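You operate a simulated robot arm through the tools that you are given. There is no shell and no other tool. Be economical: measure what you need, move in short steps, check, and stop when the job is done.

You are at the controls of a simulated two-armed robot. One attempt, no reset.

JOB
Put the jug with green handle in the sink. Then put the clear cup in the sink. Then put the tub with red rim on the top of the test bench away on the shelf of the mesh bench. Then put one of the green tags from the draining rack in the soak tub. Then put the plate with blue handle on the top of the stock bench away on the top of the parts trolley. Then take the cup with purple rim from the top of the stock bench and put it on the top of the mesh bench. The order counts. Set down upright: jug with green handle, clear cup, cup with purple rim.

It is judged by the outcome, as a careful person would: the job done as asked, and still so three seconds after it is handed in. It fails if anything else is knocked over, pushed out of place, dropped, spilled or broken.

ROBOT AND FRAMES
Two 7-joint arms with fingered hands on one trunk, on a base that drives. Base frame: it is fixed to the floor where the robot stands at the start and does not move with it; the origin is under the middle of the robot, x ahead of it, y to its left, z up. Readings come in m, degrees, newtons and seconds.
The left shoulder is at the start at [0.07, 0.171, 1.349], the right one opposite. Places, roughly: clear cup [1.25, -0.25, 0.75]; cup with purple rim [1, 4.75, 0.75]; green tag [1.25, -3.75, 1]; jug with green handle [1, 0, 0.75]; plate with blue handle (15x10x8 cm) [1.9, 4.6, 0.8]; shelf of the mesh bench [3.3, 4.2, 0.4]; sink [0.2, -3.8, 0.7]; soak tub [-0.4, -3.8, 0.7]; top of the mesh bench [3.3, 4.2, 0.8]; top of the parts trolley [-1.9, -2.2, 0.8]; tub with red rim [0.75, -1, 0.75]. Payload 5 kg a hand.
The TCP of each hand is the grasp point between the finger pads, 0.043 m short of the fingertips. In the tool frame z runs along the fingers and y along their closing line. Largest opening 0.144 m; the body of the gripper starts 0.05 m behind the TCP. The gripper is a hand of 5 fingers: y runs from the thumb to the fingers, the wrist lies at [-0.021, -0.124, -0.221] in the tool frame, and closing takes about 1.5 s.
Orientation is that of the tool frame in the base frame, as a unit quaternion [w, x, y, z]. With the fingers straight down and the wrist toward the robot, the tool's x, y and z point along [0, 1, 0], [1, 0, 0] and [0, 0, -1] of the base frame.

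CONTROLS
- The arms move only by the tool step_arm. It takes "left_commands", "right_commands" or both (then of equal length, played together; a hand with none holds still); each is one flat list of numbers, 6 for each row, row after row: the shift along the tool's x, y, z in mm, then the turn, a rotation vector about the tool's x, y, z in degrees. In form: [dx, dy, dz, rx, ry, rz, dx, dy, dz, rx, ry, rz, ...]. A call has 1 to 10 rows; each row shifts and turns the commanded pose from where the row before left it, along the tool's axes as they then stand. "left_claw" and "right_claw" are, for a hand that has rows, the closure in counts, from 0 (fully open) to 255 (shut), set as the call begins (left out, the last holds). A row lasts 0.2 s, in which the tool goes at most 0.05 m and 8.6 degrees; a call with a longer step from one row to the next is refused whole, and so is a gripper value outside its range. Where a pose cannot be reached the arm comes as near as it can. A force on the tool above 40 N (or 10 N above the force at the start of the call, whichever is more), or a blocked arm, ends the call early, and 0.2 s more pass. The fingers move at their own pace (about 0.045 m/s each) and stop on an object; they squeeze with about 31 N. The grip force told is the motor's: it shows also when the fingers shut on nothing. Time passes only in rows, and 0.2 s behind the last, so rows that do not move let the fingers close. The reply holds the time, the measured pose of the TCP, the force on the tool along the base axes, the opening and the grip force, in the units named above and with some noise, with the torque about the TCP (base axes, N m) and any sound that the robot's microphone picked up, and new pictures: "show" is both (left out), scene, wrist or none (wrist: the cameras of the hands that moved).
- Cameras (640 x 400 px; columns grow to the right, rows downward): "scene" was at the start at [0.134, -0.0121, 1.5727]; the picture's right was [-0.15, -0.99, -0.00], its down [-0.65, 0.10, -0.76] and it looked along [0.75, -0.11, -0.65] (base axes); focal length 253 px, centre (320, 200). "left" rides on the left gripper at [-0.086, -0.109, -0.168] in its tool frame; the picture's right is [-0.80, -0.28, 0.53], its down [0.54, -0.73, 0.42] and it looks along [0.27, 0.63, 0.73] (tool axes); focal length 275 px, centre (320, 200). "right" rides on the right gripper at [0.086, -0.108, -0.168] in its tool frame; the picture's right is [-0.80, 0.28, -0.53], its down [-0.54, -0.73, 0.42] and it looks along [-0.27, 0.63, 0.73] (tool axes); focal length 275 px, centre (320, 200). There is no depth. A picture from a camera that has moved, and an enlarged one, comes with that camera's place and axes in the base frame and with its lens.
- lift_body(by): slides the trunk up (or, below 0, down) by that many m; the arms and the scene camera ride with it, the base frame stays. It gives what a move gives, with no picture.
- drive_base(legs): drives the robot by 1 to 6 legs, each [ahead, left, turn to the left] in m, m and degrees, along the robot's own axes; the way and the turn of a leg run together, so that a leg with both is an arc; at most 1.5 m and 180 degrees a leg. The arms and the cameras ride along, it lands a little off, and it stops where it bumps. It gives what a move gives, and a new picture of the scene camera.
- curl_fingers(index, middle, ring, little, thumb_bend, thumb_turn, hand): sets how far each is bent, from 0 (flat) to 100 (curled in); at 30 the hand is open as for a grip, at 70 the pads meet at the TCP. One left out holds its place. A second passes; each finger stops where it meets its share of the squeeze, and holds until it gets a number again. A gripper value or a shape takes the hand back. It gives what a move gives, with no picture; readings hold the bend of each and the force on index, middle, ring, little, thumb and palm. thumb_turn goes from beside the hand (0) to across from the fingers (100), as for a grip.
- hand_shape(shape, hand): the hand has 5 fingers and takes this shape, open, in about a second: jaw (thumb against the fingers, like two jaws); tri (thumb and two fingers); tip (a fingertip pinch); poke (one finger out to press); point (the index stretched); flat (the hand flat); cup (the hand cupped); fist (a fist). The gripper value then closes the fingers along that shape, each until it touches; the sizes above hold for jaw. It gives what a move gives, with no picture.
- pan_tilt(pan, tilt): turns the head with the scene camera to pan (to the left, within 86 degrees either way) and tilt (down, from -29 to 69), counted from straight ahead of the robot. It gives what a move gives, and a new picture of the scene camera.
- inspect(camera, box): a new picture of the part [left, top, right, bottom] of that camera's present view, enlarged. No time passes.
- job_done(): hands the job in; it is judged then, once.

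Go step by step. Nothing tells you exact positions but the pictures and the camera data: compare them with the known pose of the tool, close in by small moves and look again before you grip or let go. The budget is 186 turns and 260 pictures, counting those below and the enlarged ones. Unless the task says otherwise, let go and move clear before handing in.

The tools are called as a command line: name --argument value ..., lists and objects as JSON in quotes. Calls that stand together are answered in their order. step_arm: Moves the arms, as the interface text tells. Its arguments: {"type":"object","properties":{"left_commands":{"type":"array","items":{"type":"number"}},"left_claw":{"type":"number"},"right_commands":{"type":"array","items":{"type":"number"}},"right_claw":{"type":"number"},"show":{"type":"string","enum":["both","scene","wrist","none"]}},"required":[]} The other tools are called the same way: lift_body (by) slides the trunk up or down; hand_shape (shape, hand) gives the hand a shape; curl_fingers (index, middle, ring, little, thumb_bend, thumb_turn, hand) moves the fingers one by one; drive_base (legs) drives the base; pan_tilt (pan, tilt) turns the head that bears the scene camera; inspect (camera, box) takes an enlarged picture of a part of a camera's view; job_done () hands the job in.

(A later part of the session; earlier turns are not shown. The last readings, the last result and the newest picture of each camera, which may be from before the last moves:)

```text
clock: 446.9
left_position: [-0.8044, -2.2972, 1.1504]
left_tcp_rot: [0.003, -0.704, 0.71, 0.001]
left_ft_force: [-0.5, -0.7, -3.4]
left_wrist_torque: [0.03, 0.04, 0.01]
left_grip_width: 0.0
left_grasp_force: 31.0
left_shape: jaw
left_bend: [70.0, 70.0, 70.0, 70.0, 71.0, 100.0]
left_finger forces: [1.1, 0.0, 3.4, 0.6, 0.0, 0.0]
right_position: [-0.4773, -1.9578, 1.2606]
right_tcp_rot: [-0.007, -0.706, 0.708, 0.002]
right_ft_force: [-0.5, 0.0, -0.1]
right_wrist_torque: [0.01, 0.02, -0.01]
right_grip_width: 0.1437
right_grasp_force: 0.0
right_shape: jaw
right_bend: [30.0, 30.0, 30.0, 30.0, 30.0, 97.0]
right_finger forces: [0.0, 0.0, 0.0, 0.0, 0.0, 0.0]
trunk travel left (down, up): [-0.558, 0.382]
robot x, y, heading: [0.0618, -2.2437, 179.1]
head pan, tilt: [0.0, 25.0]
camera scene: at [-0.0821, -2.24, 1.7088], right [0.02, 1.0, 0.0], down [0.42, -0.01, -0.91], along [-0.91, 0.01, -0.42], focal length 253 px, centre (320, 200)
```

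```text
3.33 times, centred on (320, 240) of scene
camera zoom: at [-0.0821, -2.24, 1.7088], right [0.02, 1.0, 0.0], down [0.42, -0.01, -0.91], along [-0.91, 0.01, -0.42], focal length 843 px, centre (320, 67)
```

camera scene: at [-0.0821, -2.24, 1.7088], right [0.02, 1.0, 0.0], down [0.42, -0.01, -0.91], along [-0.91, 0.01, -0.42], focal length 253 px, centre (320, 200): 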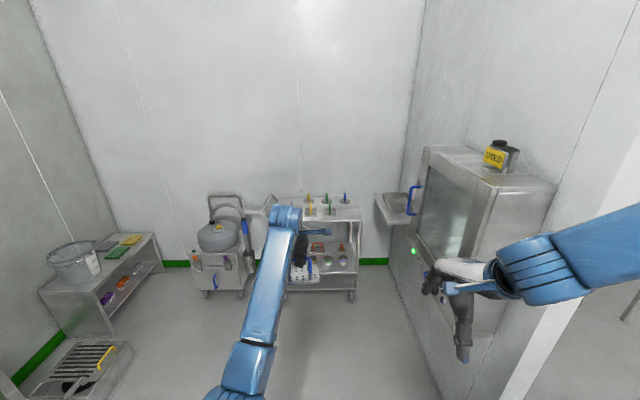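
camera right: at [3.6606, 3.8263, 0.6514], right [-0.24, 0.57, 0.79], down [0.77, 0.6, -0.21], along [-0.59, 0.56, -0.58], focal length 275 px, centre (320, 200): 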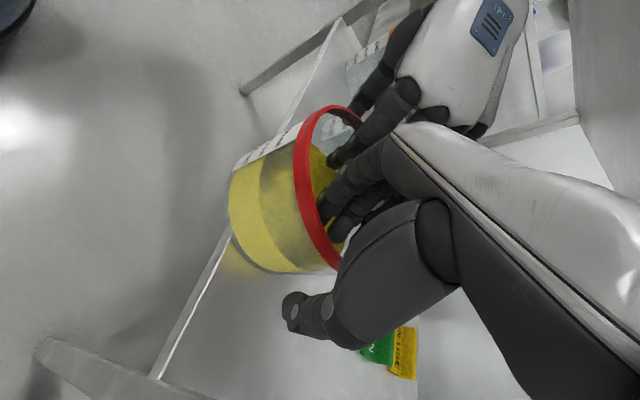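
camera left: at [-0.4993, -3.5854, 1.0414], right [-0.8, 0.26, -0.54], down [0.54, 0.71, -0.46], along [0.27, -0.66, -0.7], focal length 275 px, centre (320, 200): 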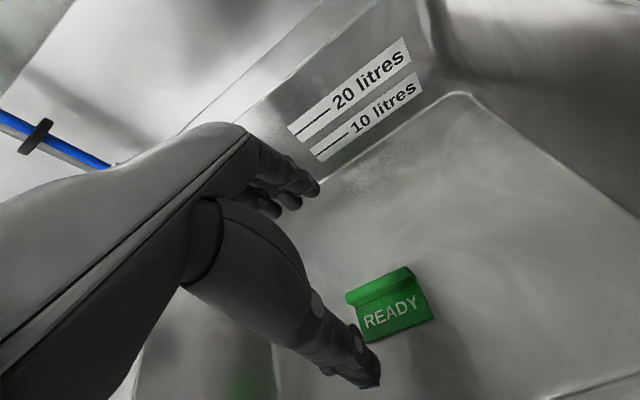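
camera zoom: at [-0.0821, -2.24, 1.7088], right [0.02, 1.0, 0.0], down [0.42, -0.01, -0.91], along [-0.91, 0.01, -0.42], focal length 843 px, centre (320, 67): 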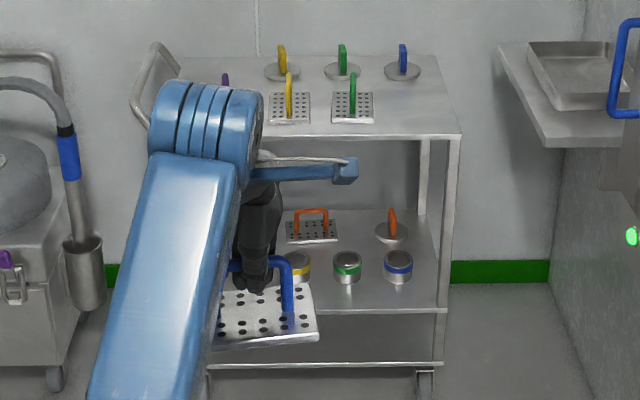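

There's a free slot right of the green plate, and perhaps one at the front left behind my arm. I'll check with the right wrist camera after moving closer.

drive_base --legs '[[0.55, -0.05, 1]]'

inspect --camera "right" --box '[0, 0, 640, 400]'

inspect --camera "left" --box '[0, 0, 640, 400]'

```text
clock: 450.1
left_position: [-1.3486, -2.2572, 1.1515]
left_tcp_rot: [-0.002, 0.71, -0.704, -0.003]
left_ft_force: [0.4, 0.7, -3.7]
left_wrist_torque: [0.04, 0.0, 0.0]
left_grip_width: 0.0
left_grasp_force: 30.9
left_shape: jaw
left_bend: [70.0, 70.0, 70.0, 70.0, 71.0, 100.0]
left_finger forces: [1.1, 0.1, 3.3, 0.7, 0.1, 0.0]
right_position: [-1.0246, -1.9122, 1.2613]
right_tcp_rot: [0.008, 0.711, -0.703, -0.002]
right_ft_force: [0.0, -0.4, -0.6]
right_wrist_torque: [0.02, 0.04, 0.0]
right_grip_width: 0.1439
right_grasp_force: 0.1
right_shape: jaw
right_bend: [30.0, 30.0, 30.0, 30.0, 30.0, 97.0]
right_finger forces: [0.0, 0.1, 0.0, 0.1, 0.0, 0.1]
trunk travel left (down, up): [-0.558, 0.382]
robot x, y, heading: [-0.4854, -2.1884, 180.1]
head pan, tilt: [0.0, 25.0]
camera scene: at [-0.6261, -2.1877, 1.709], right [0.0, 1.0, 0.0], down [0.42, 0.0, -0.91], along [-0.91, 0.0, -0.42], focal length 253 px, centre (320, 200)
```

scene: 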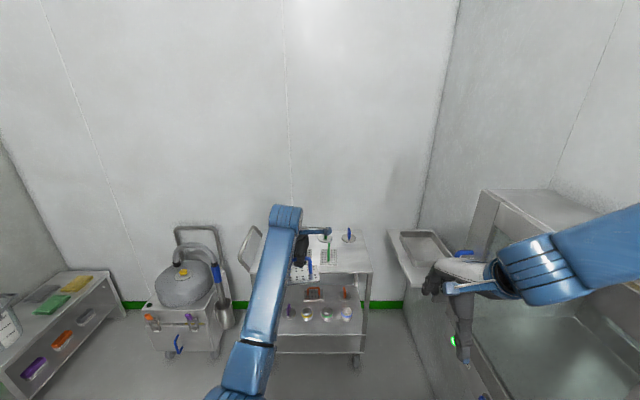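

```text
1.00 times, centred on (320, 200) of right (not enlarged: the box is as wide or as high as the picture)
camera zoom: at [-0.9142, -1.9955, 1.4276], right [-0.29, 0.8, 0.53], down [0.71, 0.55, -0.44], along [-0.64, 0.25, -0.72], focal length 275 px, centre (320, 200)
```

zoom: 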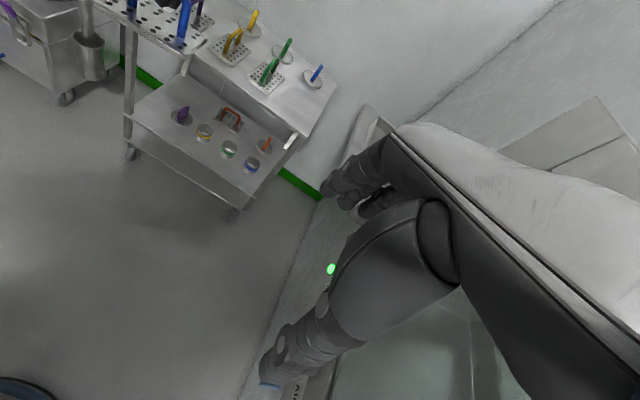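

```text
1.00 times, centred on (320, 200) of left (not enlarged: the box is as wide or as high as the picture)
camera zoom: at [-1.2411, -2.1702, 1.3205], right [0.28, 0.8, -0.53], down [0.73, -0.53, -0.43], along [-0.62, -0.27, -0.73], focal length 275 px, centre (320, 200)
```

zoom: 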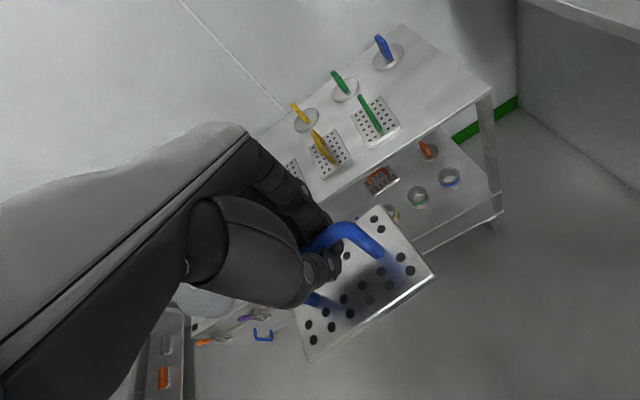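

The left-front slot holds a purple plate, so the free one is right of the green plate, about y −2.10…−1.925 at z≈0.82. I'll rotate the plate 90° to match the others, then reach right.

step_arm --left_commands '[0, 0, 0, 0, 0, 8.5, 0, 0, 0, 0, 0, 8.5, 0, 0, 0, 0, 0, 8.5, 0, 0, 0, 0, 0, 8.5, 0, 0, 0, 0, 0, 8.5, 0, 0, 0, 0, 0, 8.5, 0, 0, 0, 0, 0, 8.5, 0, 0, 0, 0, 0, 8.5, 0, 0, 0, 0, 0, 8.5, 0, 0, 0, 0, 0, 8.5]' --show "none"

step_arm --left_commands '[0, 0, 0, 0, 0, 4, 0, 40, 0, 0, 0, 0, 0, 40, 0, 0, 0, 0, 0, 40, 0, 0, 0, 0, 0, 40, 0, 0, 0, 0, 0, 30, 0, 0, 0, 0, 0, 20, 0, 0, 0, 0]' --show "scene"

```text
clock: 452.3
left_position: [-1.3504, -2.2568, 1.1524]
left_tcp_rot: [0.001, -0.045, 0.999, 0.003]
left_ft_force: [0.0, -0.7, -3.6]
left_wrist_torque: [-0.01, -0.07, -0.01]
left_grip_width: 0.0
left_grasp_force: 30.4
left_shape: jaw
left_bend: [70.0, 70.0, 70.0, 70.0, 71.0, 100.0]
left_finger forces: [1.6, 0.0, 3.4, 0.7, 0.0, 0.1]
right_position: [-1.026, -1.9128, 1.2598]
right_tcp_rot: [0.008, 0.711, -0.703, -0.002]
right_ft_force: [-0.5, 0.2, -0.3]
right_wrist_torque: [0.01, 0.01, 0.01]
right_grip_width: 0.1438
right_grasp_force: 0.0
right_shape: jaw
right_bend: [30.0, 30.0, 30.0, 30.0, 30.0, 97.0]
right_finger forces: [0.1, 0.0, 0.0, 0.1, 0.0, 0.1]
trunk travel left (down, up): [-0.558, 0.382]
robot x, y, heading: [-0.4797, -2.188, 179.7]
head pan, tilt: [0.0, 25.0]
```

```text
clock: 453.9
left_position: [-1.3541, -2.0467, 1.1525]
left_tcp_rot: [0.0, -0.011, 1.0, 0.004]
left_ft_force: [-0.3, -0.7, -4.4]
left_wrist_torque: [-0.02, -0.05, -0.01]
left_grip_width: 0.0
left_grasp_force: 31.6
left_shape: jaw
left_bend: [70.0, 70.0, 70.0, 70.0, 71.0, 100.0]
left_finger forces: [2.2, 0.1, 3.4, 0.6, 0.1, 0.0]
right_position: [-1.0262, -1.9112, 1.2607]
right_tcp_rot: [0.008, 0.712, -0.702, -0.002]
right_ft_force: [0.2, 0.5, -0.6]
right_wrist_torque: [0.03, -0.02, -0.02]
right_grip_width: 0.1437
right_grasp_force: 0.1
right_shape: jaw
right_bend: [30.0, 30.0, 30.0, 30.0, 30.0, 97.0]
right_finger forces: [0.0, 0.1, 0.1, 0.1, 0.0, 0.1]
trunk travel left (down, up): [-0.558, 0.382]
robot x, y, heading: [-0.4833, -2.1893, 180.0]
head pan, tilt: [0.0, 25.0]
camera scene: at [-0.6276, -2.1867, 1.7088], right [0.0, 1.0, 0.0], down [0.42, 0.0, -0.91], along [-0.91, 0.0, -0.42], focal length 253 px, centre (320, 200)
```

scene: 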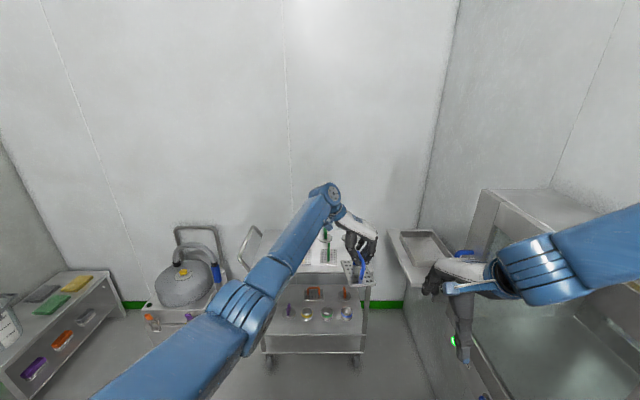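

The reach works well. I'll tuck the right hand inward a little and drive ahead in steps.

step_arm --right_commands '[35, 0, 0, 0, 0, 0, 35, 0, 0, 0, 0, 0, 30, 0, 0, 0, 0, 0]' --show "none"

drive_base --legs '[[0.3, 0, 0]]'

inspect --camera "left" --box '[0, 0, 640, 400]'

```text
clock: 454.7
left_position: [-1.3547, -2.0477, 1.1521]
left_tcp_rot: [0.002, -0.011, 1.0, 0.004]
left_ft_force: [0.2, -0.4, -3.8]
left_wrist_torque: [0.05, -0.02, 0.0]
left_grip_width: 0.0001
left_grasp_force: 30.8
left_shape: jaw
left_bend: [70.0, 70.0, 70.0, 70.0, 71.0, 100.0]
left_finger forces: [2.2, 0.0, 3.7, 0.4, 0.0, 0.0]
right_position: [-1.0287, -2.0128, 1.2623]
right_tcp_rot: [0.008, 0.711, -0.703, -0.002]
right_ft_force: [-0.2, -0.8, 0.7]
right_wrist_torque: [0.06, -0.03, 0.03]
right_grip_width: 0.1437
right_grasp_force: 0.1
right_shape: jaw
right_bend: [30.0, 30.0, 30.0, 30.0, 30.0, 98.0]
right_finger forces: [0.0, 0.1, 0.0, 0.1, 0.0, 0.0]
right hand out of reach, approached as far as the arm can: row 1
trunk travel left (down, up): [-0.558, 0.382]
robot x, y, heading: [-0.4854, -2.1842, 179.6]
head pan, tilt: [0.0, 25.0]
```

```text
clock: 456.7
left_position: [-1.6511, -2.047, 1.1538]
left_tcp_rot: [0.0, -0.013, 1.0, 0.003]
left_ft_force: [0.2, -0.5, -3.6]
left_wrist_torque: [-0.01, -0.01, 0.0]
left_grip_width: 0.0
left_grasp_force: 31.1
left_shape: jaw
left_bend: [70.0, 70.0, 70.0, 70.0, 71.0, 100.0]
left_finger forces: [2.4, 0.0, 3.8, 0.4, 0.1, 0.1]
right_position: [-1.3258, -2.012, 1.2627]
right_tcp_rot: [0.009, 0.712, -0.702, -0.002]
right_ft_force: [1.0, -0.3, 0.9]
right_wrist_torque: [0.02, 0.04, 0.01]
right_grip_width: 0.1438
right_grasp_force: 0.2
right_shape: jaw
right_bend: [30.0, 30.0, 30.0, 30.0, 30.0, 98.0]
right_finger forces: [0.0, 0.0, 0.0, 0.0, 0.1, 0.1]
trunk travel left (down, up): [-0.558, 0.382]
robot x, y, heading: [-0.7825, -2.1874, -180.1]
head pan, tilt: [0.0, 25.0]
camera scene: at [-0.9236, -2.1877, 1.7091], right [0.0, 1.0, 0.0], down [0.42, 0.0, -0.91], along [-0.91, 0.0, -0.42], focal length 253 px, centre (320, 200)
```

scene: 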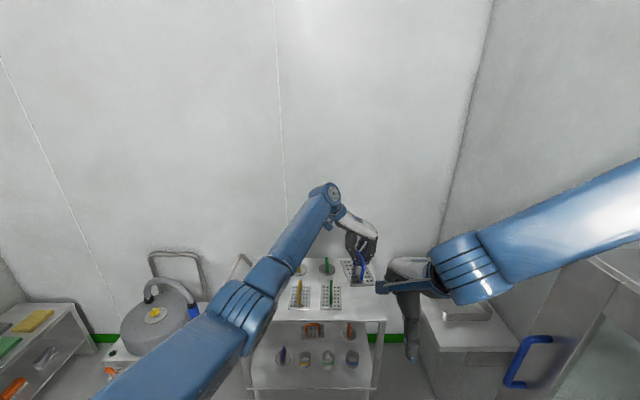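

```text
1.00 times, centred on (320, 200) of left (not enlarged: the box is as wide or as high as the picture)
camera zoom: at [-1.5629, -2.1551, 1.3207], right [0.8, -0.26, -0.54], down [-0.52, -0.74, -0.43], along [-0.28, 0.63, -0.73], focal length 275 px, centre (320, 200)
```

zoom: 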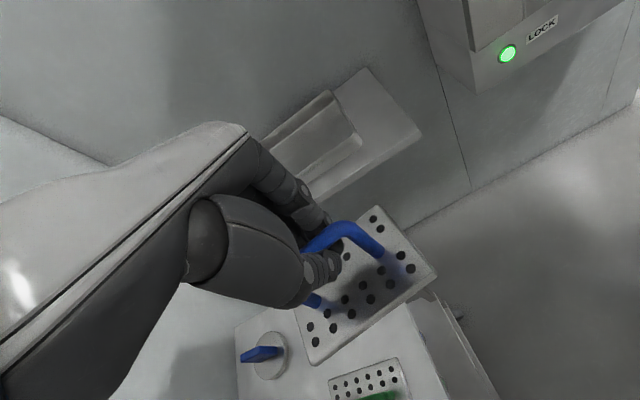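

Aligned laterally within a few centimetres. I'll drive the last bit and lower.

drive_base --legs '[[0.13, -0.035, 0]]'

lift_body --by -0.17

inspect --camera "left" --box '[160, 100, 640, 400]'

inspect --camera "scene" --box '[230, 230, 430, 380]'

```text
clock: 458.0
left_position: [-1.7778, -2.0113, 1.1552]
left_tcp_rot: [-0.001, -0.011, 1.0, 0.004]
left_ft_force: [-0.2, -0.4, -4.4]
left_wrist_torque: [0.01, 0.0, 0.01]
left_grip_width: 0.0002
left_grasp_force: 30.7
left_shape: jaw
left_bend: [70.0, 70.0, 70.0, 70.0, 71.0, 100.0]
left_finger forces: [2.5, 0.0, 3.6, 0.5, 0.1, 0.0]
right_position: [-1.4532, -1.9774, 1.2635]
right_tcp_rot: [0.009, 0.712, -0.703, -0.003]
right_ft_force: [0.6, -0.4, 0.3]
right_wrist_torque: [0.01, 0.06, 0.02]
right_grip_width: 0.1438
right_grasp_force: 0.1
right_shape: jaw
right_bend: [30.0, 30.0, 30.0, 30.0, 30.0, 98.0]
right_finger forces: [0.1, 0.1, 0.1, 0.0, 0.0, 0.0]
trunk travel left (down, up): [-0.558, 0.382]
robot x, y, heading: [-0.9126, -2.1536, 179.8]
head pan, tilt: [0.0, 25.0]
camera scene: at [-1.0506, -2.1533, 1.7093], right [0.0, 1.0, 0.0], down [0.42, 0.0, -0.91], along [-0.91, 0.0, -0.42], focal length 253 px, centre (320, 200)
```

scene: 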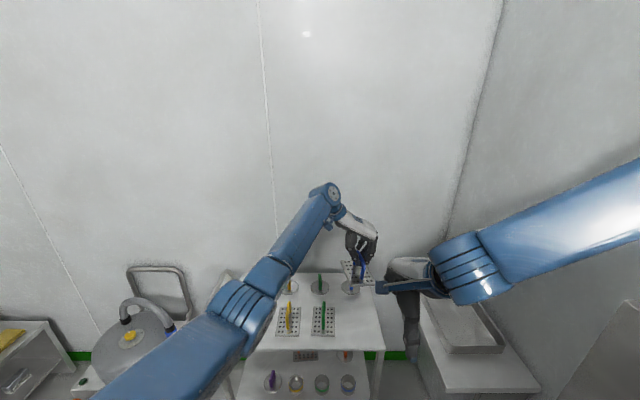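

```text
clock: 460.0
left_position: [-1.7806, -2.0149, 0.9823]
left_tcp_rot: [0.001, -0.012, 1.0, 0.004]
left_ft_force: [0.7, 0.1, -3.3]
left_wrist_torque: [0.0, -0.02, 0.0]
left_grip_width: 0.0002
left_grasp_force: 31.4
left_shape: jaw
left_bend: [70.0, 70.0, 70.0, 70.0, 71.0, 100.0]
left_finger forces: [2.4, 0.0, 3.6, 0.5, 0.0, 0.0]
right_position: [-1.4551, -1.9784, 1.0925]
right_tcp_rot: [0.007, 0.712, -0.702, -0.002]
right_ft_force: [0.7, -0.5, -0.9]
right_wrist_torque: [0.0, 0.02, 0.01]
right_grip_width: 0.1439
right_grasp_force: 0.0
right_shape: jaw
right_bend: [30.0, 30.0, 30.0, 30.0, 30.0, 98.0]
right_finger forces: [0.0, 0.1, 0.1, 0.0, 0.0, 0.0]
trunk travel left (down, up): [-0.388, 0.552]
robot x, y, heading: [-0.9099, -2.155, 180.0]
head pan, tilt: [0.0, 25.0]
```

```text
1.33 times, centred on (400, 250) of left
camera zoom: at [-1.6924, -2.1211, 1.1498], right [0.8, -0.26, -0.54], down [-0.52, -0.73, -0.43], along [-0.28, 0.63, -0.73], focal length 367 px, centre (213, 133)
```

zoom: 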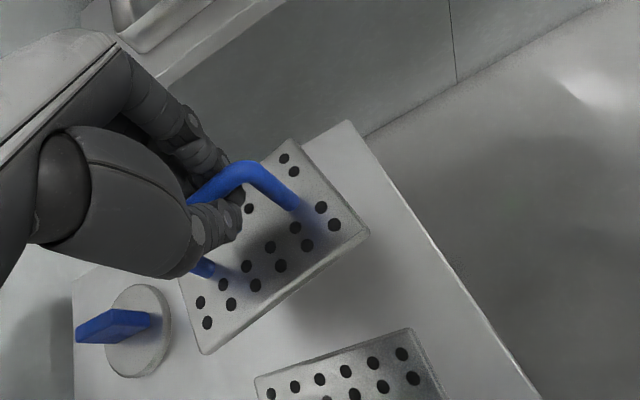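

```text
2.67 times, centred on (330, 305) of scene
camera zoom: at [-1.0538, -2.1552, 1.5388], right [0.0, 1.0, 0.0], down [0.42, 0.0, -0.91], along [-0.91, 0.0, -0.42], focal length 674 px, centre (293, -80)
```

zoom: 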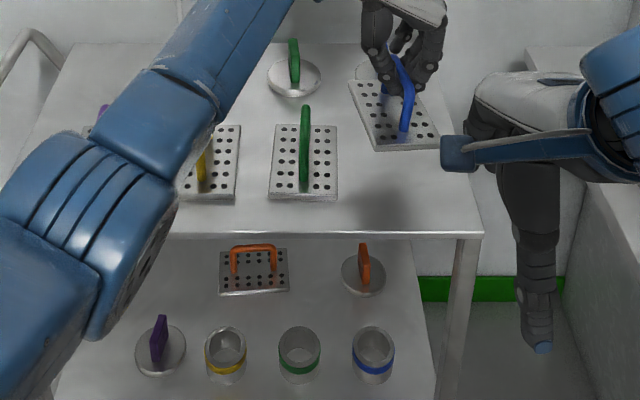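

Good: clear gaps to the green plate and the round blue one. Lowering onto the trolley.

lift_body --by -0.045

lift_body --by -0.01

lift_body --by -0.008

```text
clock: 460.8
left_position: [-1.7781, -2.031, 0.9465]
left_tcp_rot: [-0.002, -0.012, 1.0, 0.015]
left_ft_force: [0.5, 0.7, -3.7]
left_wrist_torque: [0.03, -0.03, 0.0]
left_grip_width: 0.0
left_grasp_force: 31.3
left_shape: jaw
left_bend: [70.0, 70.0, 70.0, 70.0, 71.0, 100.0]
left_finger forces: [2.4, 0.1, 3.6, 0.5, 0.1, 0.1]
right_position: [-1.452, -1.9996, 1.0553]
right_tcp_rot: [-0.001, 0.714, -0.7, -0.013]
right_ft_force: [0.6, -0.5, 0.4]
right_wrist_torque: [0.02, -0.01, -0.01]
right_grip_width: 0.1439
right_grasp_force: 0.0
right_shape: jaw
right_bend: [30.0, 30.0, 30.0, 30.0, 30.0, 98.0]
right_finger forces: [0.1, 0.0, 0.0, 0.0, 0.0, 0.1]
trunk travel left (down, up): [-0.343, 0.597]
robot x, y, heading: [-0.9106, -2.156, -180.1]
head pan, tilt: [0.0, 25.0]
```

```text
clock: 461.4
left_position: [-1.779, -2.0436, 0.9391]
left_tcp_rot: [-0.004, -0.017, 1.0, 0.015]
left_ft_force: [0.3, 0.6, -4.1]
left_wrist_torque: [-0.04, -0.02, -0.01]
left_grip_width: 0.0
left_grasp_force: 30.8
left_shape: jaw
left_bend: [70.0, 70.0, 70.0, 70.0, 71.0, 100.0]
left_finger forces: [2.6, 0.1, 3.7, 0.5, 0.1, 0.1]
right_position: [-1.4535, -2.008, 1.0476]
right_tcp_rot: [0.001, 0.718, -0.696, -0.017]
right_ft_force: [0.7, -0.6, 0.4]
right_wrist_torque: [0.04, -0.02, -0.02]
right_grip_width: 0.1438
right_grasp_force: 0.1
right_shape: jaw
right_bend: [30.0, 30.0, 30.0, 30.0, 30.0, 98.0]
right_finger forces: [0.0, 0.0, 0.0, 0.0, 0.0, 0.0]
trunk travel left (down, up): [-0.333, 0.607]
robot x, y, heading: [-0.9106, -2.1548, -179.2]
head pan, tilt: [0.0, 25.0]
```

```text
clock: 462.0
left_position: [-1.7816, -2.0509, 0.9343]
left_tcp_rot: [-0.005, -0.022, 1.0, 0.016]
left_ft_force: [-0.1, 0.8, -3.7]
left_wrist_torque: [0.02, 0.01, 0.03]
left_grip_width: 0.0002
left_grasp_force: 30.7
left_shape: jaw
left_bend: [70.0, 70.0, 70.0, 70.0, 71.0, 100.0]
left_finger forces: [2.5, 0.2, 3.7, 0.5, 0.1, 0.1]
right_position: [-1.4555, -2.0139, 1.0424]
right_tcp_rot: [0.001, 0.721, -0.693, -0.018]
right_ft_force: [0.5, -0.2, 0.2]
right_wrist_torque: [0.03, 0.0, 0.0]
right_grip_width: 0.1437
right_grasp_force: 0.1
right_shape: jaw
right_bend: [30.0, 30.0, 30.0, 30.0, 30.0, 98.0]
right_finger forces: [0.0, 0.0, 0.1, 0.0, 0.1, 0.1]
trunk travel left (down, up): [-0.325, 0.615]
robot x, y, heading: [-0.9151, -2.1543, -178.6]
head pan, tilt: [0.0, 25.0]
```

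Both hands drifted sideways and the heading changed, so my right elbow must be resting on the cabinet. I'll raise again and look.

lift_body --by 0.07

pan_tilt --pan -50 --tilt 35

```text
clock: 463.1
left_position: [-1.7786, -2.0084, 0.9877]
left_tcp_rot: [0.002, -0.01, 1.0, 0.003]
left_ft_force: [0.5, -0.5, -5.1]
left_wrist_torque: [0.04, -0.08, 0.0]
left_grip_width: 0.0
left_grasp_force: 31.2
left_shape: jaw
left_bend: [70.0, 70.0, 70.0, 70.0, 71.0, 100.0]
left_finger forces: [2.8, 0.0, 3.7, 0.4, 26.5, 0.0]
right_position: [-1.4531, -1.9732, 1.0968]
right_tcp_rot: [0.008, 0.71, -0.704, 0.0]
right_ft_force: [0.1, -0.3, 0.6]
right_wrist_torque: [-0.03, -0.03, -0.01]
right_grip_width: 0.1439
right_grasp_force: 0.0
right_shape: jaw
right_bend: [30.0, 30.0, 30.0, 30.0, 30.0, 98.0]
right_finger forces: [0.0, 0.0, 0.1, 0.0, 0.0, 0.0]
trunk travel left (down, up): [-0.395, 0.545]
robot x, y, heading: [-0.91, -2.1503, 179.8]
head pan, tilt: [0.0, 25.0]
```

```text
clock: 464.2
left_position: [-1.779, -2.0121, 0.9892]
left_tcp_rot: [0.001, -0.013, 1.0, 0.003]
left_ft_force: [-0.9, -0.1, -3.5]
left_wrist_torque: [0.0, -0.01, -0.01]
left_grip_width: 0.0
left_grasp_force: 30.5
left_shape: jaw
left_bend: [70.0, 70.0, 70.0, 70.0, 71.0, 100.0]
left_finger forces: [2.8, 0.0, 3.6, 0.4, 26.6, 0.0]
right_position: [-1.4551, -1.9759, 1.0984]
right_tcp_rot: [0.008, 0.711, -0.703, -0.002]
right_ft_force: [-0.2, 0.3, -1.1]
right_wrist_torque: [-0.01, 0.01, -0.02]
right_grip_width: 0.144
right_grasp_force: 0.1
right_shape: jaw
right_bend: [30.0, 30.0, 30.0, 30.0, 30.0, 98.0]
right_finger forces: [0.0, 0.1, 0.0, 0.0, 0.0, 0.1]
trunk travel left (down, up): [-0.395, 0.545]
robot x, y, heading: [-0.91, -2.1511, 179.9]
head pan, tilt: [-50.0, 35.0]
camera scene: at [-1.0189, -2.0852, 1.53], right [0.77, 0.64, 0.0], down [0.37, -0.44, -0.82], along [-0.53, 0.63, -0.57], focal length 253 px, centre (320, 200)
```

scene: 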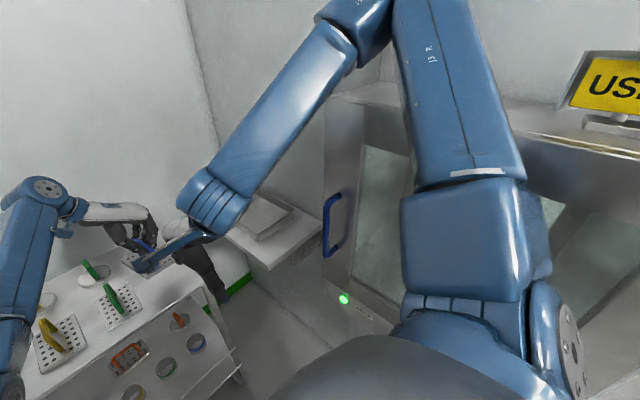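

The right elbow sits above the cabinet top, so I'll lower the plate with the left arm alone instead of the trunk.

step_arm --left_commands '[0, 0, 15, 0, 0, 0, 0, 0, 15, 0, 0, 0, 0, 0, 12, 0, 0, 0, 0, 0, 0, 0, 0, 0]' --show "none"

inspect --camera "left" --box '[160, 100, 640, 400]'

```text
clock: 465.2
left_position: [-1.7802, -2.0112, 0.9482]
left_tcp_rot: [0.0, -0.011, 1.0, 0.004]
left_ft_force: [-0.5, 0.0, -3.9]
left_wrist_torque: [0.03, -0.03, -0.02]
left_grip_width: 0.0002
left_grasp_force: 31.6
left_shape: jaw
left_bend: [70.0, 70.0, 70.0, 70.0, 71.0, 100.0]
left_finger forces: [2.9, 0.0, 3.7, 0.4, 26.6, 0.0]
right_position: [-1.4545, -1.9762, 1.0987]
right_tcp_rot: [0.008, 0.712, -0.703, -0.002]
right_ft_force: [0.2, -0.2, -0.6]
right_wrist_torque: [-0.02, 0.0, 0.04]
right_grip_width: 0.144
right_grasp_force: 0.0
right_shape: jaw
right_bend: [30.0, 30.0, 30.0, 30.0, 30.0, 98.0]
right_finger forces: [0.1, 0.0, 0.1, 0.1, 0.0, 0.1]
trunk travel left (down, up): [-0.395, 0.545]
robot x, y, heading: [-0.912, -2.1518, 180.0]
head pan, tilt: [-50.0, 35.0]
```

```text
1.33 times, centred on (400, 250) of left
camera zoom: at [-1.6927, -2.1187, 1.1146], right [0.8, -0.26, -0.54], down [-0.52, -0.73, -0.43], along [-0.28, 0.63, -0.73], focal length 367 px, centre (213, 133)
```

zoom: 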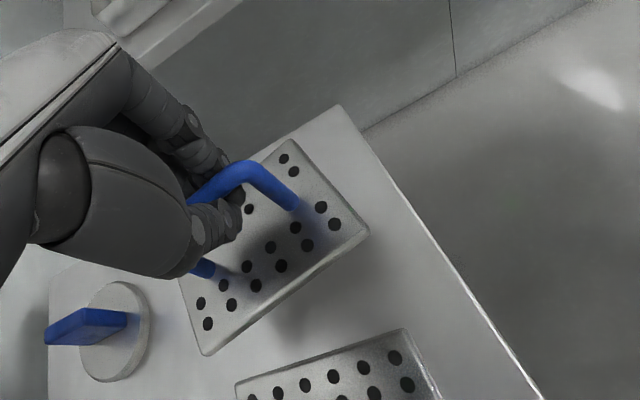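

step_arm --left_commands '[0, 0, 12, 0, 0, 0, 0, 0, 8, 0, 0, 0, 0, 0, 0, 0, 0, 0]' --show "none"

step_arm --left_commands '[0, 0, 6, 0, 0, 0, 0, 0, 4, 0, 0, 0, 0, 0, 0, 0, 0, 0]' --show "none"

```text
clock: 466.0
left_position: [-1.7803, -2.0118, 0.9273]
left_tcp_rot: [0.001, -0.011, 1.0, 0.003]
left_ft_force: [-0.4, -0.3, -3.6]
left_wrist_torque: [-0.03, 0.01, -0.02]
left_grip_width: 0.0001
left_grasp_force: 31.2
left_shape: jaw
left_bend: [70.0, 70.0, 70.0, 70.0, 71.0, 100.0]
left_finger forces: [2.8, 0.0, 3.7, 0.3, 26.7, 0.0]
right_position: [-1.4554, -1.9762, 1.0992]
right_tcp_rot: [0.008, 0.712, -0.703, -0.002]
right_ft_force: [-0.2, -0.3, 0.5]
right_wrist_torque: [0.03, 0.0, 0.03]
right_grip_width: 0.1437
right_grasp_force: 0.0
right_shape: jaw
right_bend: [30.0, 30.0, 30.0, 30.0, 30.0, 98.0]
right_finger forces: [0.1, 0.0, 0.0, 0.1, 0.0, 0.0]
trunk travel left (down, up): [-0.395, 0.545]
robot x, y, heading: [-0.9089, -2.1575, 180.2]
head pan, tilt: [-50.0, 35.0]
```

```text
clock: 466.8
left_position: [-1.7811, -2.0107, 0.9176]
left_tcp_rot: [0.0, -0.012, 1.0, 0.003]
left_ft_force: [-0.1, -0.7, -3.1]
left_wrist_torque: [-0.03, -0.01, -0.01]
left_grip_width: 0.0001
left_grasp_force: 31.1
left_shape: jaw
left_bend: [70.0, 70.0, 70.0, 70.0, 71.0, 100.0]
left_finger forces: [2.8, 0.0, 3.8, 0.4, 26.5, 0.1]
right_position: [-1.4553, -1.9758, 1.0981]
right_tcp_rot: [0.008, 0.712, -0.702, -0.001]
right_ft_force: [-0.5, 0.0, 0.6]
right_wrist_torque: [0.0, 0.01, 0.01]
right_grip_width: 0.1439
right_grasp_force: 0.0
right_shape: jaw
right_bend: [30.0, 30.0, 30.0, 30.0, 30.0, 98.0]
right_finger forces: [0.1, 0.1, 0.1, 0.0, 0.0, 0.0]
trunk travel left (down, up): [-0.395, 0.545]
robot x, y, heading: [-0.9096, -2.1544, 179.9]
head pan, tilt: [-50.0, 35.0]
```

step_arm --left_commands '[0, 0, 5, 0, 0, 0, 0, 0, 4, 0, 0, 0, 0, 0, 0, 0, 0, 0]' --show "none"

step_arm --left_commands '[0, 0, 4, 0, 0, 0, 0, 0, 3, 0, 0, 0, 0, 0, 0, 0, 0, 0]' --show "none"

inspect --camera "left" --box '[160, 100, 640, 400]'

```text
clock: 467.6
left_position: [-1.7791, -2.0115, 0.9083]
left_tcp_rot: [0.001, -0.013, 1.0, 0.004]
left_ft_force: [0.3, 0.3, -4.6]
left_wrist_torque: [-0.01, -0.06, -0.01]
left_grip_width: 0.0002
left_grasp_force: 31.1
left_shape: jaw
left_bend: [70.0, 70.0, 70.0, 70.0, 71.0, 100.0]
left_finger forces: [2.8, 0.0, 3.6, 0.4, 26.6, 0.1]
right_position: [-1.4553, -1.975, 1.0984]
right_tcp_rot: [0.008, 0.711, -0.703, -0.001]
right_ft_force: [0.1, 0.4, -1.0]
right_wrist_torque: [-0.01, 0.0, -0.03]
right_grip_width: 0.1438
right_grasp_force: 0.0
right_shape: jaw
right_bend: [30.0, 30.0, 30.0, 30.0, 30.0, 98.0]
right_finger forces: [0.0, 0.1, 0.0, 0.0, 0.0, 0.0]
trunk travel left (down, up): [-0.395, 0.545]
robot x, y, heading: [-0.9101, -2.1551, 180.2]
head pan, tilt: [-50.0, 35.0]
```

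```text
clock: 468.4
left_position: [-1.7798, -2.0099, 0.9016]
left_tcp_rot: [0.001, -0.011, 1.0, 0.003]
left_ft_force: [0.2, -0.2, -3.0]
left_wrist_torque: [0.02, -0.05, 0.0]
left_grip_width: 0.0
left_grasp_force: 30.8
left_shape: jaw
left_bend: [70.0, 70.0, 70.0, 70.0, 71.0, 100.0]
left_finger forces: [2.8, 0.1, 3.6, 0.4, 26.7, 0.0]
right_position: [-1.4555, -1.9776, 1.0988]
right_tcp_rot: [0.008, 0.712, -0.702, -0.002]
right_ft_force: [-0.1, -0.4, 0.2]
right_wrist_torque: [0.01, -0.01, 0.02]
right_grip_width: 0.1439
right_grasp_force: 0.0
right_shape: jaw
right_bend: [30.0, 30.0, 30.0, 30.0, 30.0, 98.0]
right_finger forces: [0.0, 0.1, 0.0, 0.0, 0.0, 0.0]
trunk travel left (down, up): [-0.395, 0.545]
robot x, y, heading: [-0.9128, -2.1525, 179.9]
head pan, tilt: [-50.0, 35.0]
```

```text
1.33 times, centred on (400, 250) of left
camera zoom: at [-1.6922, -2.1184, 1.0682], right [0.8, -0.26, -0.54], down [-0.53, -0.73, -0.43], along [-0.28, 0.63, -0.73], focal length 367 px, centre (213, 133)
```

zoom: 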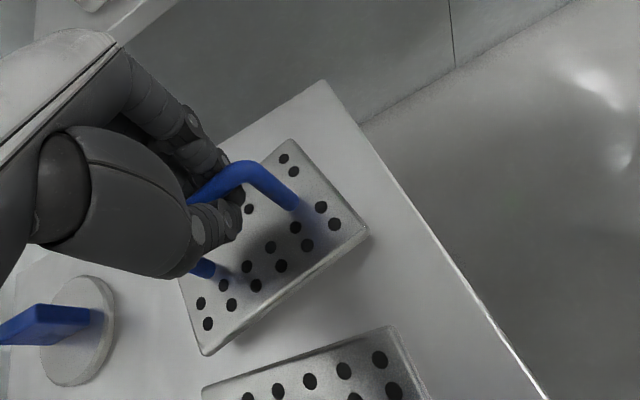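

step_arm --left_commands '[0, 0, 6, 0, 0, 0, 0, 0, 4, 0, 0, 0, 0, 0, 0, 0, 0, 0]' --show "none"

step_arm --left_commands '[0, 0, 4, 0, 0, 0, 0, 0, 4, 0, 0, 0, 0, 0, 0, 0, 0, 0]' --show "none"

step_arm --left_commands '[0, 0, 4, 0, 0, 0, 0, 0, 3, 0, 0, 0, 0, 0, 0, 0, 0, 0]' --show "none"

```text
clock: 469.2
left_position: [-1.7806, -2.0122, 0.8915]
left_tcp_rot: [0.001, -0.012, 1.0, 0.003]
left_ft_force: [-0.4, 0.0, -3.5]
left_wrist_torque: [0.01, -0.05, -0.01]
left_grip_width: 0.0001
left_grasp_force: 31.0
left_shape: jaw
left_bend: [70.0, 70.0, 70.0, 70.0, 71.0, 100.0]
left_finger forces: [3.0, 0.0, 3.6, 0.3, 26.6, 0.0]
right_position: [-1.456, -1.9766, 1.0988]
right_tcp_rot: [0.008, 0.711, -0.703, -0.002]
right_ft_force: [-0.1, 0.1, -0.3]
right_wrist_torque: [-0.02, 0.04, 0.02]
right_grip_width: 0.144
right_grasp_force: 0.1
right_shape: jaw
right_bend: [30.0, 30.0, 30.0, 30.0, 30.0, 98.0]
right_finger forces: [0.1, 0.0, 0.0, 0.1, 0.0, 0.1]
trunk travel left (down, up): [-0.395, 0.545]
robot x, y, heading: [-0.9145, -2.1504, 180.1]
head pan, tilt: [-50.0, 35.0]
```

```text
clock: 470.0
left_position: [-1.7809, -2.0109, 0.8864]
left_tcp_rot: [0.0, -0.012, 1.0, 0.005]
left_ft_force: [1.5, -4.8, 5.5]
left_wrist_torque: [0.02, 0.03, 0.02]
left_grip_width: 0.0
left_grasp_force: 31.0
left_shape: jaw
left_bend: [70.0, 70.0, 70.0, 70.0, 71.0, 100.0]
left_finger forces: [3.1, 0.0, 3.1, 0.0, 0.0, 0.0]
right_position: [-1.4543, -1.9765, 1.1001]
right_tcp_rot: [0.008, 0.712, -0.702, -0.002]
right_ft_force: [-0.9, -0.2, 0.1]
right_wrist_torque: [0.01, -0.02, -0.02]
right_grip_width: 0.1438
right_grasp_force: 0.0
right_shape: jaw
right_bend: [30.0, 30.0, 30.0, 30.0, 30.0, 98.0]
right_finger forces: [0.0, 0.2, 0.0, 0.1, 0.1, 0.0]
trunk travel left (down, up): [-0.395, 0.545]
robot x, y, heading: [-0.9093, -2.1545, 179.9]
head pan, tilt: [-50.0, 35.0]
```

```text
clock: 470.8
left_position: [-1.7793, -2.0106, 0.8776]
left_tcp_rot: [0.0, -0.011, 1.0, 0.004]
left_ft_force: [3.9, -1.5, 1.3]
left_wrist_torque: [0.03, 0.03, -0.06]
left_grip_width: 0.0
left_grasp_force: 30.7
left_shape: jaw
left_bend: [70.0, 70.0, 70.0, 70.0, 71.0, 100.0]
left_finger forces: [0.0, 0.0, 2.8, 0.0, 0.1, 0.1]
right_position: [-1.4533, -1.9759, 1.0987]
right_tcp_rot: [0.008, 0.711, -0.703, -0.002]
right_ft_force: [0.2, -0.8, -0.2]
right_wrist_torque: [-0.01, -0.02, 0.02]
right_grip_width: 0.1437
right_grasp_force: 0.1
right_shape: jaw
right_bend: [30.0, 30.0, 30.0, 30.0, 30.0, 98.0]
right_finger forces: [0.1, 0.0, 0.0, 0.1, 0.0, 0.0]
trunk travel left (down, up): [-0.395, 0.545]
robot x, y, heading: [-0.9091, -2.1557, 180.2]
head pan, tilt: [-50.0, 35.0]
```

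The plate is on the trolley. I'll open partway and rise.

step_arm --left_commands '[0, 0, 0, 0, 0, 0, 0, 0, 0, 0, 0, 0, 0, 0, 0, 0, 0, 0, 0, 0, 0, 0, 0, 0, 0, 0, 0, 0, 0, 0, 0, 0, 0, 0, 0, 0]' --left_claw 100 --show "none"

step_arm --left_commands '[0, 0, -15, 0, 0, 0, 0, 0, -25, 0, 0, 0, 0, 0, -40, 0, 0, 0, 0, 0, -40, 0, 0, 0, 0, 0, -40, 0, 0, 0]' --show "wrist"

```text
clock: 472.2
left_position: [-1.7793, -2.0106, 0.8758]
left_tcp_rot: [0.001, -0.01, 1.0, 0.004]
left_ft_force: [-0.4, -0.4, 0.2]
left_wrist_torque: [-0.03, 0.01, 0.02]
left_grip_width: 0.087
left_grasp_force: 0.0
left_shape: jaw
left_bend: [28.0, 41.0, 38.0, 44.0, 65.0, 100.0]
left_finger forces: [0.1, 0.0, 0.1, 0.0, 0.1, 0.0]
right_position: [-1.4539, -1.9766, 1.0988]
right_tcp_rot: [0.008, 0.711, -0.703, -0.003]
right_ft_force: [0.5, 0.1, 0.3]
right_wrist_torque: [0.0, 0.02, 0.03]
right_grip_width: 0.1438
right_grasp_force: 0.0
right_shape: jaw
right_bend: [30.0, 30.0, 30.0, 30.0, 30.0, 98.0]
right_finger forces: [0.0, 0.1, 0.0, 0.0, 0.0, 0.0]
trunk travel left (down, up): [-0.395, 0.545]
robot x, y, heading: [-0.9109, -2.1507, 180.2]
head pan, tilt: [-50.0, 35.0]
```

```text
clock: 473.4
left_position: [-1.7792, -2.0118, 1.0356]
left_tcp_rot: [0.001, -0.012, 1.0, 0.003]
left_ft_force: [-0.1, -0.9, -0.9]
left_wrist_torque: [-0.02, 0.01, -0.05]
left_grip_width: 0.0873
left_grasp_force: 0.2
left_shape: jaw
left_bend: [28.0, 41.0, 38.0, 44.0, 65.0, 100.0]
left_finger forces: [0.0, 0.1, 0.0, 0.1, 0.0, 0.1]
right_position: [-1.4538, -1.9762, 1.0987]
right_tcp_rot: [0.008, 0.711, -0.703, -0.003]
right_ft_force: [0.2, 0.4, 0.4]
right_wrist_torque: [0.01, 0.01, 0.0]
right_grip_width: 0.1441
right_grasp_force: 0.0
right_shape: jaw
right_bend: [30.0, 30.0, 30.0, 30.0, 30.0, 98.0]
right_finger forces: [0.0, 0.1, 0.0, 0.0, 0.0, 0.1]
trunk travel left (down, up): [-0.395, 0.545]
robot x, y, heading: [-0.9116, -2.1523, 180.1]
head pan, tilt: [-50.0, 35.0]
camera left: at [-1.6916, -2.1192, 1.2037], right [0.8, -0.26, -0.53], down [-0.52, -0.74, -0.43], along [-0.28, 0.63, -0.73], focal length 275 px, centre (320, 200)
```

left: 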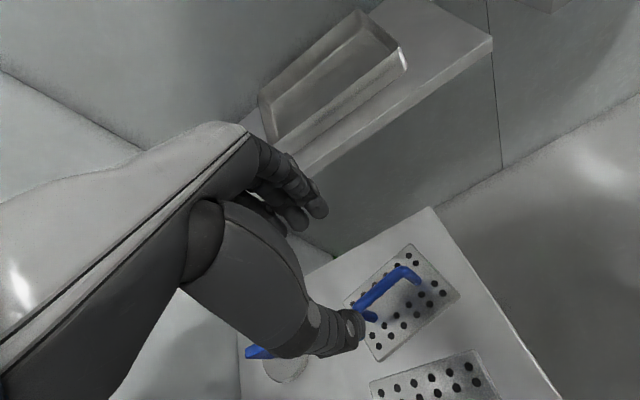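

The plate is set down on the trolley beside the others. Now the last item: I'll raise, un-yaw the left hand, and drive back to the stock bench for the cup with purple rim.

lift_body --by 0.15

drive_base --legs '[[-1.21, 0, 0], [0, 0, -90], [0.4, 0.2, 0], [1.5, 0, 0], [1.5, 0, 0], [1.5, 0, 0]]'

step_arm --left_commands '[0, 0, 0, 0, 0, -8.5, 0, 0, 0, 0, 0, -8.5, 10, -10, 0, 0, 0, -8.5, 10, -10, 0, 0, 0, -8.5, 20, 0, 0, 0, 0, -8.5, 20, 0, 0, 0, 0, -8.5, 25, 0, 0, 0, 0, -8.5, 25, 0, 0, 0, 0, -8.5, 25, 0, 0, 0, 0, -8.5, 25, 0, 0, 0, 0, -8.5]' --show "none"

```text
clock: 475.2
left_position: [-1.7808, -2.012, 1.1865]
left_tcp_rot: [0.0, -0.012, 1.0, 0.003]
left_ft_force: [0.8, 0.1, 0.2]
left_wrist_torque: [-0.02, 0.0, -0.02]
left_grip_width: 0.0875
left_grasp_force: 0.0
left_shape: jaw
left_bend: [28.0, 41.0, 38.0, 44.0, 65.0, 100.0]
left_finger forces: [0.0, 0.0, 0.1, 0.0, 0.0, 0.0]
right_position: [-1.4541, -1.9757, 1.2481]
right_tcp_rot: [0.007, 0.711, -0.703, -0.002]
right_ft_force: [-0.3, 0.3, -0.5]
right_wrist_torque: [0.03, -0.04, 0.02]
right_grip_width: 0.1436
right_grasp_force: 0.0
right_shape: jaw
right_bend: [30.0, 30.0, 30.0, 30.0, 30.0, 98.0]
right_finger forces: [0.1, 0.0, 0.0, 0.0, 0.0, 0.1]
trunk travel left (down, up): [-0.545, 0.395]
robot x, y, heading: [-0.9122, -2.154, 179.9]
head pan, tilt: [-50.0, 35.0]
```

```text
clock: 508.5
left_position: [0.1332, 3.6168, 1.1862]
left_tcp_rot: [0.002, 0.692, 0.722, 0.003]
left_ft_force: [0.0, -0.6, 0.4]
left_wrist_torque: [0.05, 0.02, 0.02]
left_grip_width: 0.0872
left_grasp_force: 0.3
left_shape: jaw
left_bend: [28.0, 41.0, 38.0, 44.0, 65.0, 100.0]
left_finger forces: [0.1, 0.0, 0.1, 0.0, 0.1, 0.1]
right_position: [0.1757, 3.2919, 1.2491]
right_tcp_rot: [-0.005, -0.017, 1.0, 0.007]
right_ft_force: [0.7, 0.0, 0.3]
right_wrist_torque: [0.02, 0.03, -0.01]
right_grip_width: 0.144
right_grasp_force: 0.0
right_shape: jaw
right_bend: [30.0, 30.0, 30.0, 30.0, 30.0, 98.0]
right_finger forces: [0.1, 0.0, 0.0, 0.1, 0.0, 0.0]
trunk travel left (down, up): [-0.545, 0.395]
robot x, y, heading: [0.0089, 2.7456, 91.2]
head pan, tilt: [-50.0, 35.0]
camera scene: at [0.0741, 2.8546, 1.6802], right [0.66, -0.75, 0.0], down [-0.43, -0.38, -0.82], along [0.62, 0.54, -0.57], focal length 253 px, centre (320, 200)
```

scene: 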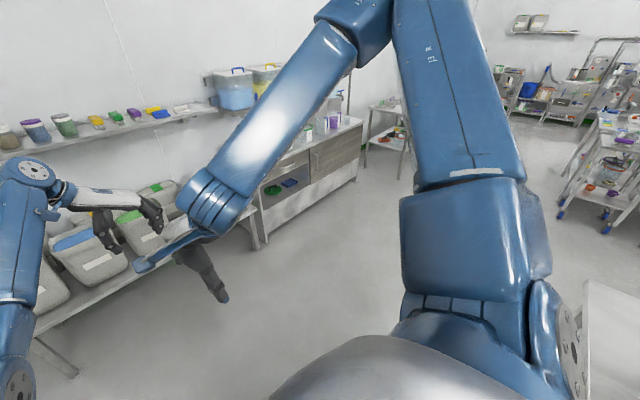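

```text
clock: 510.7
left_position: [-0.0113, 3.6978, 1.1853]
left_tcp_rot: [0.005, 0.021, 1.0, 0.0]
left_ft_force: [-0.8, -0.2, 0.6]
left_wrist_torque: [-0.01, 0.01, -0.02]
left_grip_width: 0.0872
left_grasp_force: 0.0
left_shape: jaw
left_bend: [28.0, 41.0, 38.0, 44.0, 65.0, 100.0]
left_finger forces: [0.0, 0.1, 0.0, 0.0, 0.0, 0.0]
right_position: [0.1728, 3.2927, 1.2484]
right_tcp_rot: [-0.004, -0.016, 1.0, 0.007]
right_ft_force: [0.0, 0.7, -0.7]
right_wrist_torque: [-0.03, -0.03, 0.02]
right_grip_width: 0.1437
right_grasp_force: 0.0
right_shape: jaw
right_bend: [30.0, 30.0, 30.0, 30.0, 30.0, 98.0]
right_finger forces: [0.0, 0.0, 0.1, 0.0, 0.0, 0.0]
trunk travel left (down, up): [-0.545, 0.395]
robot x, y, heading: [0.0074, 2.7451, 91.1]
head pan, tilt: [-50.0, 35.0]
```

step_arm --left_commands '[30, -35, 0, 0, 0, -1, 30, -35, 0, 0, 0, -1, 30, -35, 0, 0, 0, 0, 30, -35, 0, 0, 0, 0]' --show "none"

lift_body --by 0.15

drive_base --legs '[[0.2, 0, -1], [0.2, -1.25, 0]]'

pan_tilt --pan 5 --tilt 42

```text
clock: 511.7
left_position: [-0.1332, 3.5582, 1.1867]
left_tcp_rot: [0.004, 0.006, 1.0, 0.0]
left_ft_force: [0.5, -0.7, 0.1]
left_wrist_torque: [0.04, -0.03, -0.01]
left_grip_width: 0.0874
left_grasp_force: 0.1
left_shape: jaw
left_bend: [28.0, 41.0, 38.0, 44.0, 65.0, 100.0]
left_finger forces: [0.0, 0.1, 0.1, 0.0, 0.0, 0.0]
right_position: [0.1737, 3.2925, 1.2495]
right_tcp_rot: [-0.004, -0.016, 1.0, 0.008]
right_ft_force: [0.1, 0.0, -0.2]
right_wrist_torque: [0.06, -0.07, 0.02]
right_grip_width: 0.1438
right_grasp_force: 0.1
right_shape: jaw
right_bend: [30.0, 30.0, 30.0, 30.0, 30.0, 98.0]
right_finger forces: [0.0, 0.0, 0.0, 0.1, 0.0, 0.0]
trunk travel left (down, up): [-0.545, 0.395]
robot x, y, heading: [0.0082, 2.7452, 91.4]
head pan, tilt: [-50.0, 35.0]
```

```text
clock: 513.5
left_position: [-0.1324, 3.5612, 1.337]
left_tcp_rot: [0.003, 0.004, 1.0, 0.001]
left_ft_force: [-0.2, 0.2, -0.4]
left_wrist_torque: [-0.01, 0.01, -0.01]
left_grip_width: 0.0873
left_grasp_force: 0.0
left_shape: jaw
left_bend: [28.0, 41.0, 38.0, 44.0, 65.0, 100.0]
left_finger forces: [0.0, 0.0, 0.0, 0.0, 0.0, 0.0]
right_position: [0.174, 3.2926, 1.3986]
right_tcp_rot: [-0.005, -0.016, 1.0, 0.007]
right_ft_force: [-0.5, 0.2, 0.0]
right_wrist_torque: [-0.03, -0.02, 0.01]
right_grip_width: 0.1438
right_grasp_force: 0.1
right_shape: jaw
right_bend: [30.0, 30.0, 30.0, 30.0, 30.0, 98.0]
right_finger forces: [0.1, 0.0, 0.0, 0.0, 0.0, 0.0]
trunk travel left (down, up): [-0.695, 0.245]
robot x, y, heading: [0.0064, 2.7466, 91.4]
head pan, tilt: [-50.0, 35.0]
```

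```text
clock: 521.0
left_position: [1.1411, 3.9609, 1.3358]
left_tcp_rot: [0.004, 0.018, 1.0, -0.001]
left_ft_force: [0.1, 0.1, 0.7]
left_wrist_torque: [0.02, -0.02, 0.02]
left_grip_width: 0.0872
left_grasp_force: 0.1
left_shape: jaw
left_bend: [28.0, 41.0, 38.0, 44.0, 65.0, 100.0]
left_finger forces: [0.1, 0.1, 0.0, 0.0, 0.0, 0.0]
right_position: [1.4411, 3.6826, 1.3991]
right_tcp_rot: [-0.003, -0.002, 1.0, 0.007]
right_ft_force: [0.6, 0.3, 0.4]
right_wrist_torque: [0.02, -0.02, 0.02]
right_grip_width: 0.1436
right_grasp_force: 0.1
right_shape: jaw
right_bend: [30.0, 30.0, 30.0, 30.0, 30.0, 98.0]
right_finger forces: [0.0, 0.0, 0.0, 0.0, 0.0, 0.0]
trunk travel left (down, up): [-0.695, 0.245]
robot x, y, heading: [1.2607, 3.1418, 89.5]
head pan, tilt: [-50.0, 35.0]
camera scene: at [1.3289, 3.2491, 1.8302], right [0.64, -0.77, 0.0], down [-0.44, -0.37, -0.82], along [0.63, 0.52, -0.57], focal length 253 px, centre (320, 200)
```

scene: 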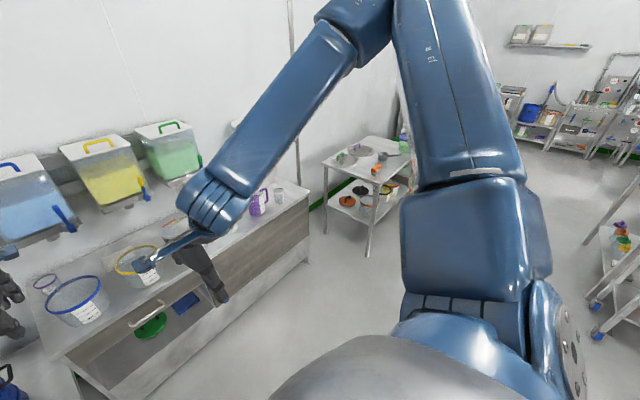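

```text
clock: 522.3
left_position: [1.1424, 3.9604, 1.3356]
left_tcp_rot: [0.004, 0.018, 1.0, 0.0]
left_ft_force: [0.7, 0.3, -0.5]
left_wrist_torque: [-0.04, -0.01, -0.01]
left_grip_width: 0.0876
left_grasp_force: 0.1
left_shape: jaw
left_bend: [28.0, 41.0, 38.0, 44.0, 65.0, 100.0]
left_finger forces: [0.0, 0.0, 0.1, 0.1, 0.0, 0.0]
right_position: [1.444, 3.6848, 1.399]
right_tcp_rot: [-0.005, -0.003, 1.0, 0.007]
right_ft_force: [0.5, -0.8, -0.3]
right_wrist_torque: [0.0, -0.07, 0.0]
right_grip_width: 0.1437
right_grasp_force: 0.0
right_shape: jaw
right_bend: [30.0, 30.0, 30.0, 30.0, 30.0, 98.0]
right_finger forces: [0.1, 0.0, 0.1, 0.0, 0.0, 0.0]
trunk travel left (down, up): [-0.695, 0.245]
robot x, y, heading: [1.2631, 3.1407, 89.5]
head pan, tilt: [5.0, 42.0]
camera scene: at [1.2553, 3.2765, 1.8196], right [1.0, 0.08, 0.0], down [0.05, -0.67, -0.74], along [-0.06, 0.74, -0.67], focal length 253 px, centre (320, 200)
```

scene: 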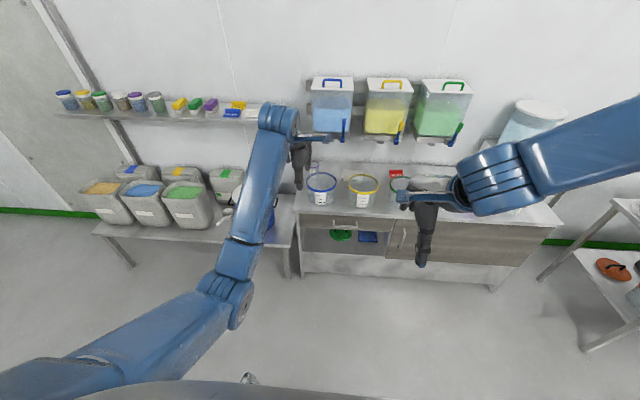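

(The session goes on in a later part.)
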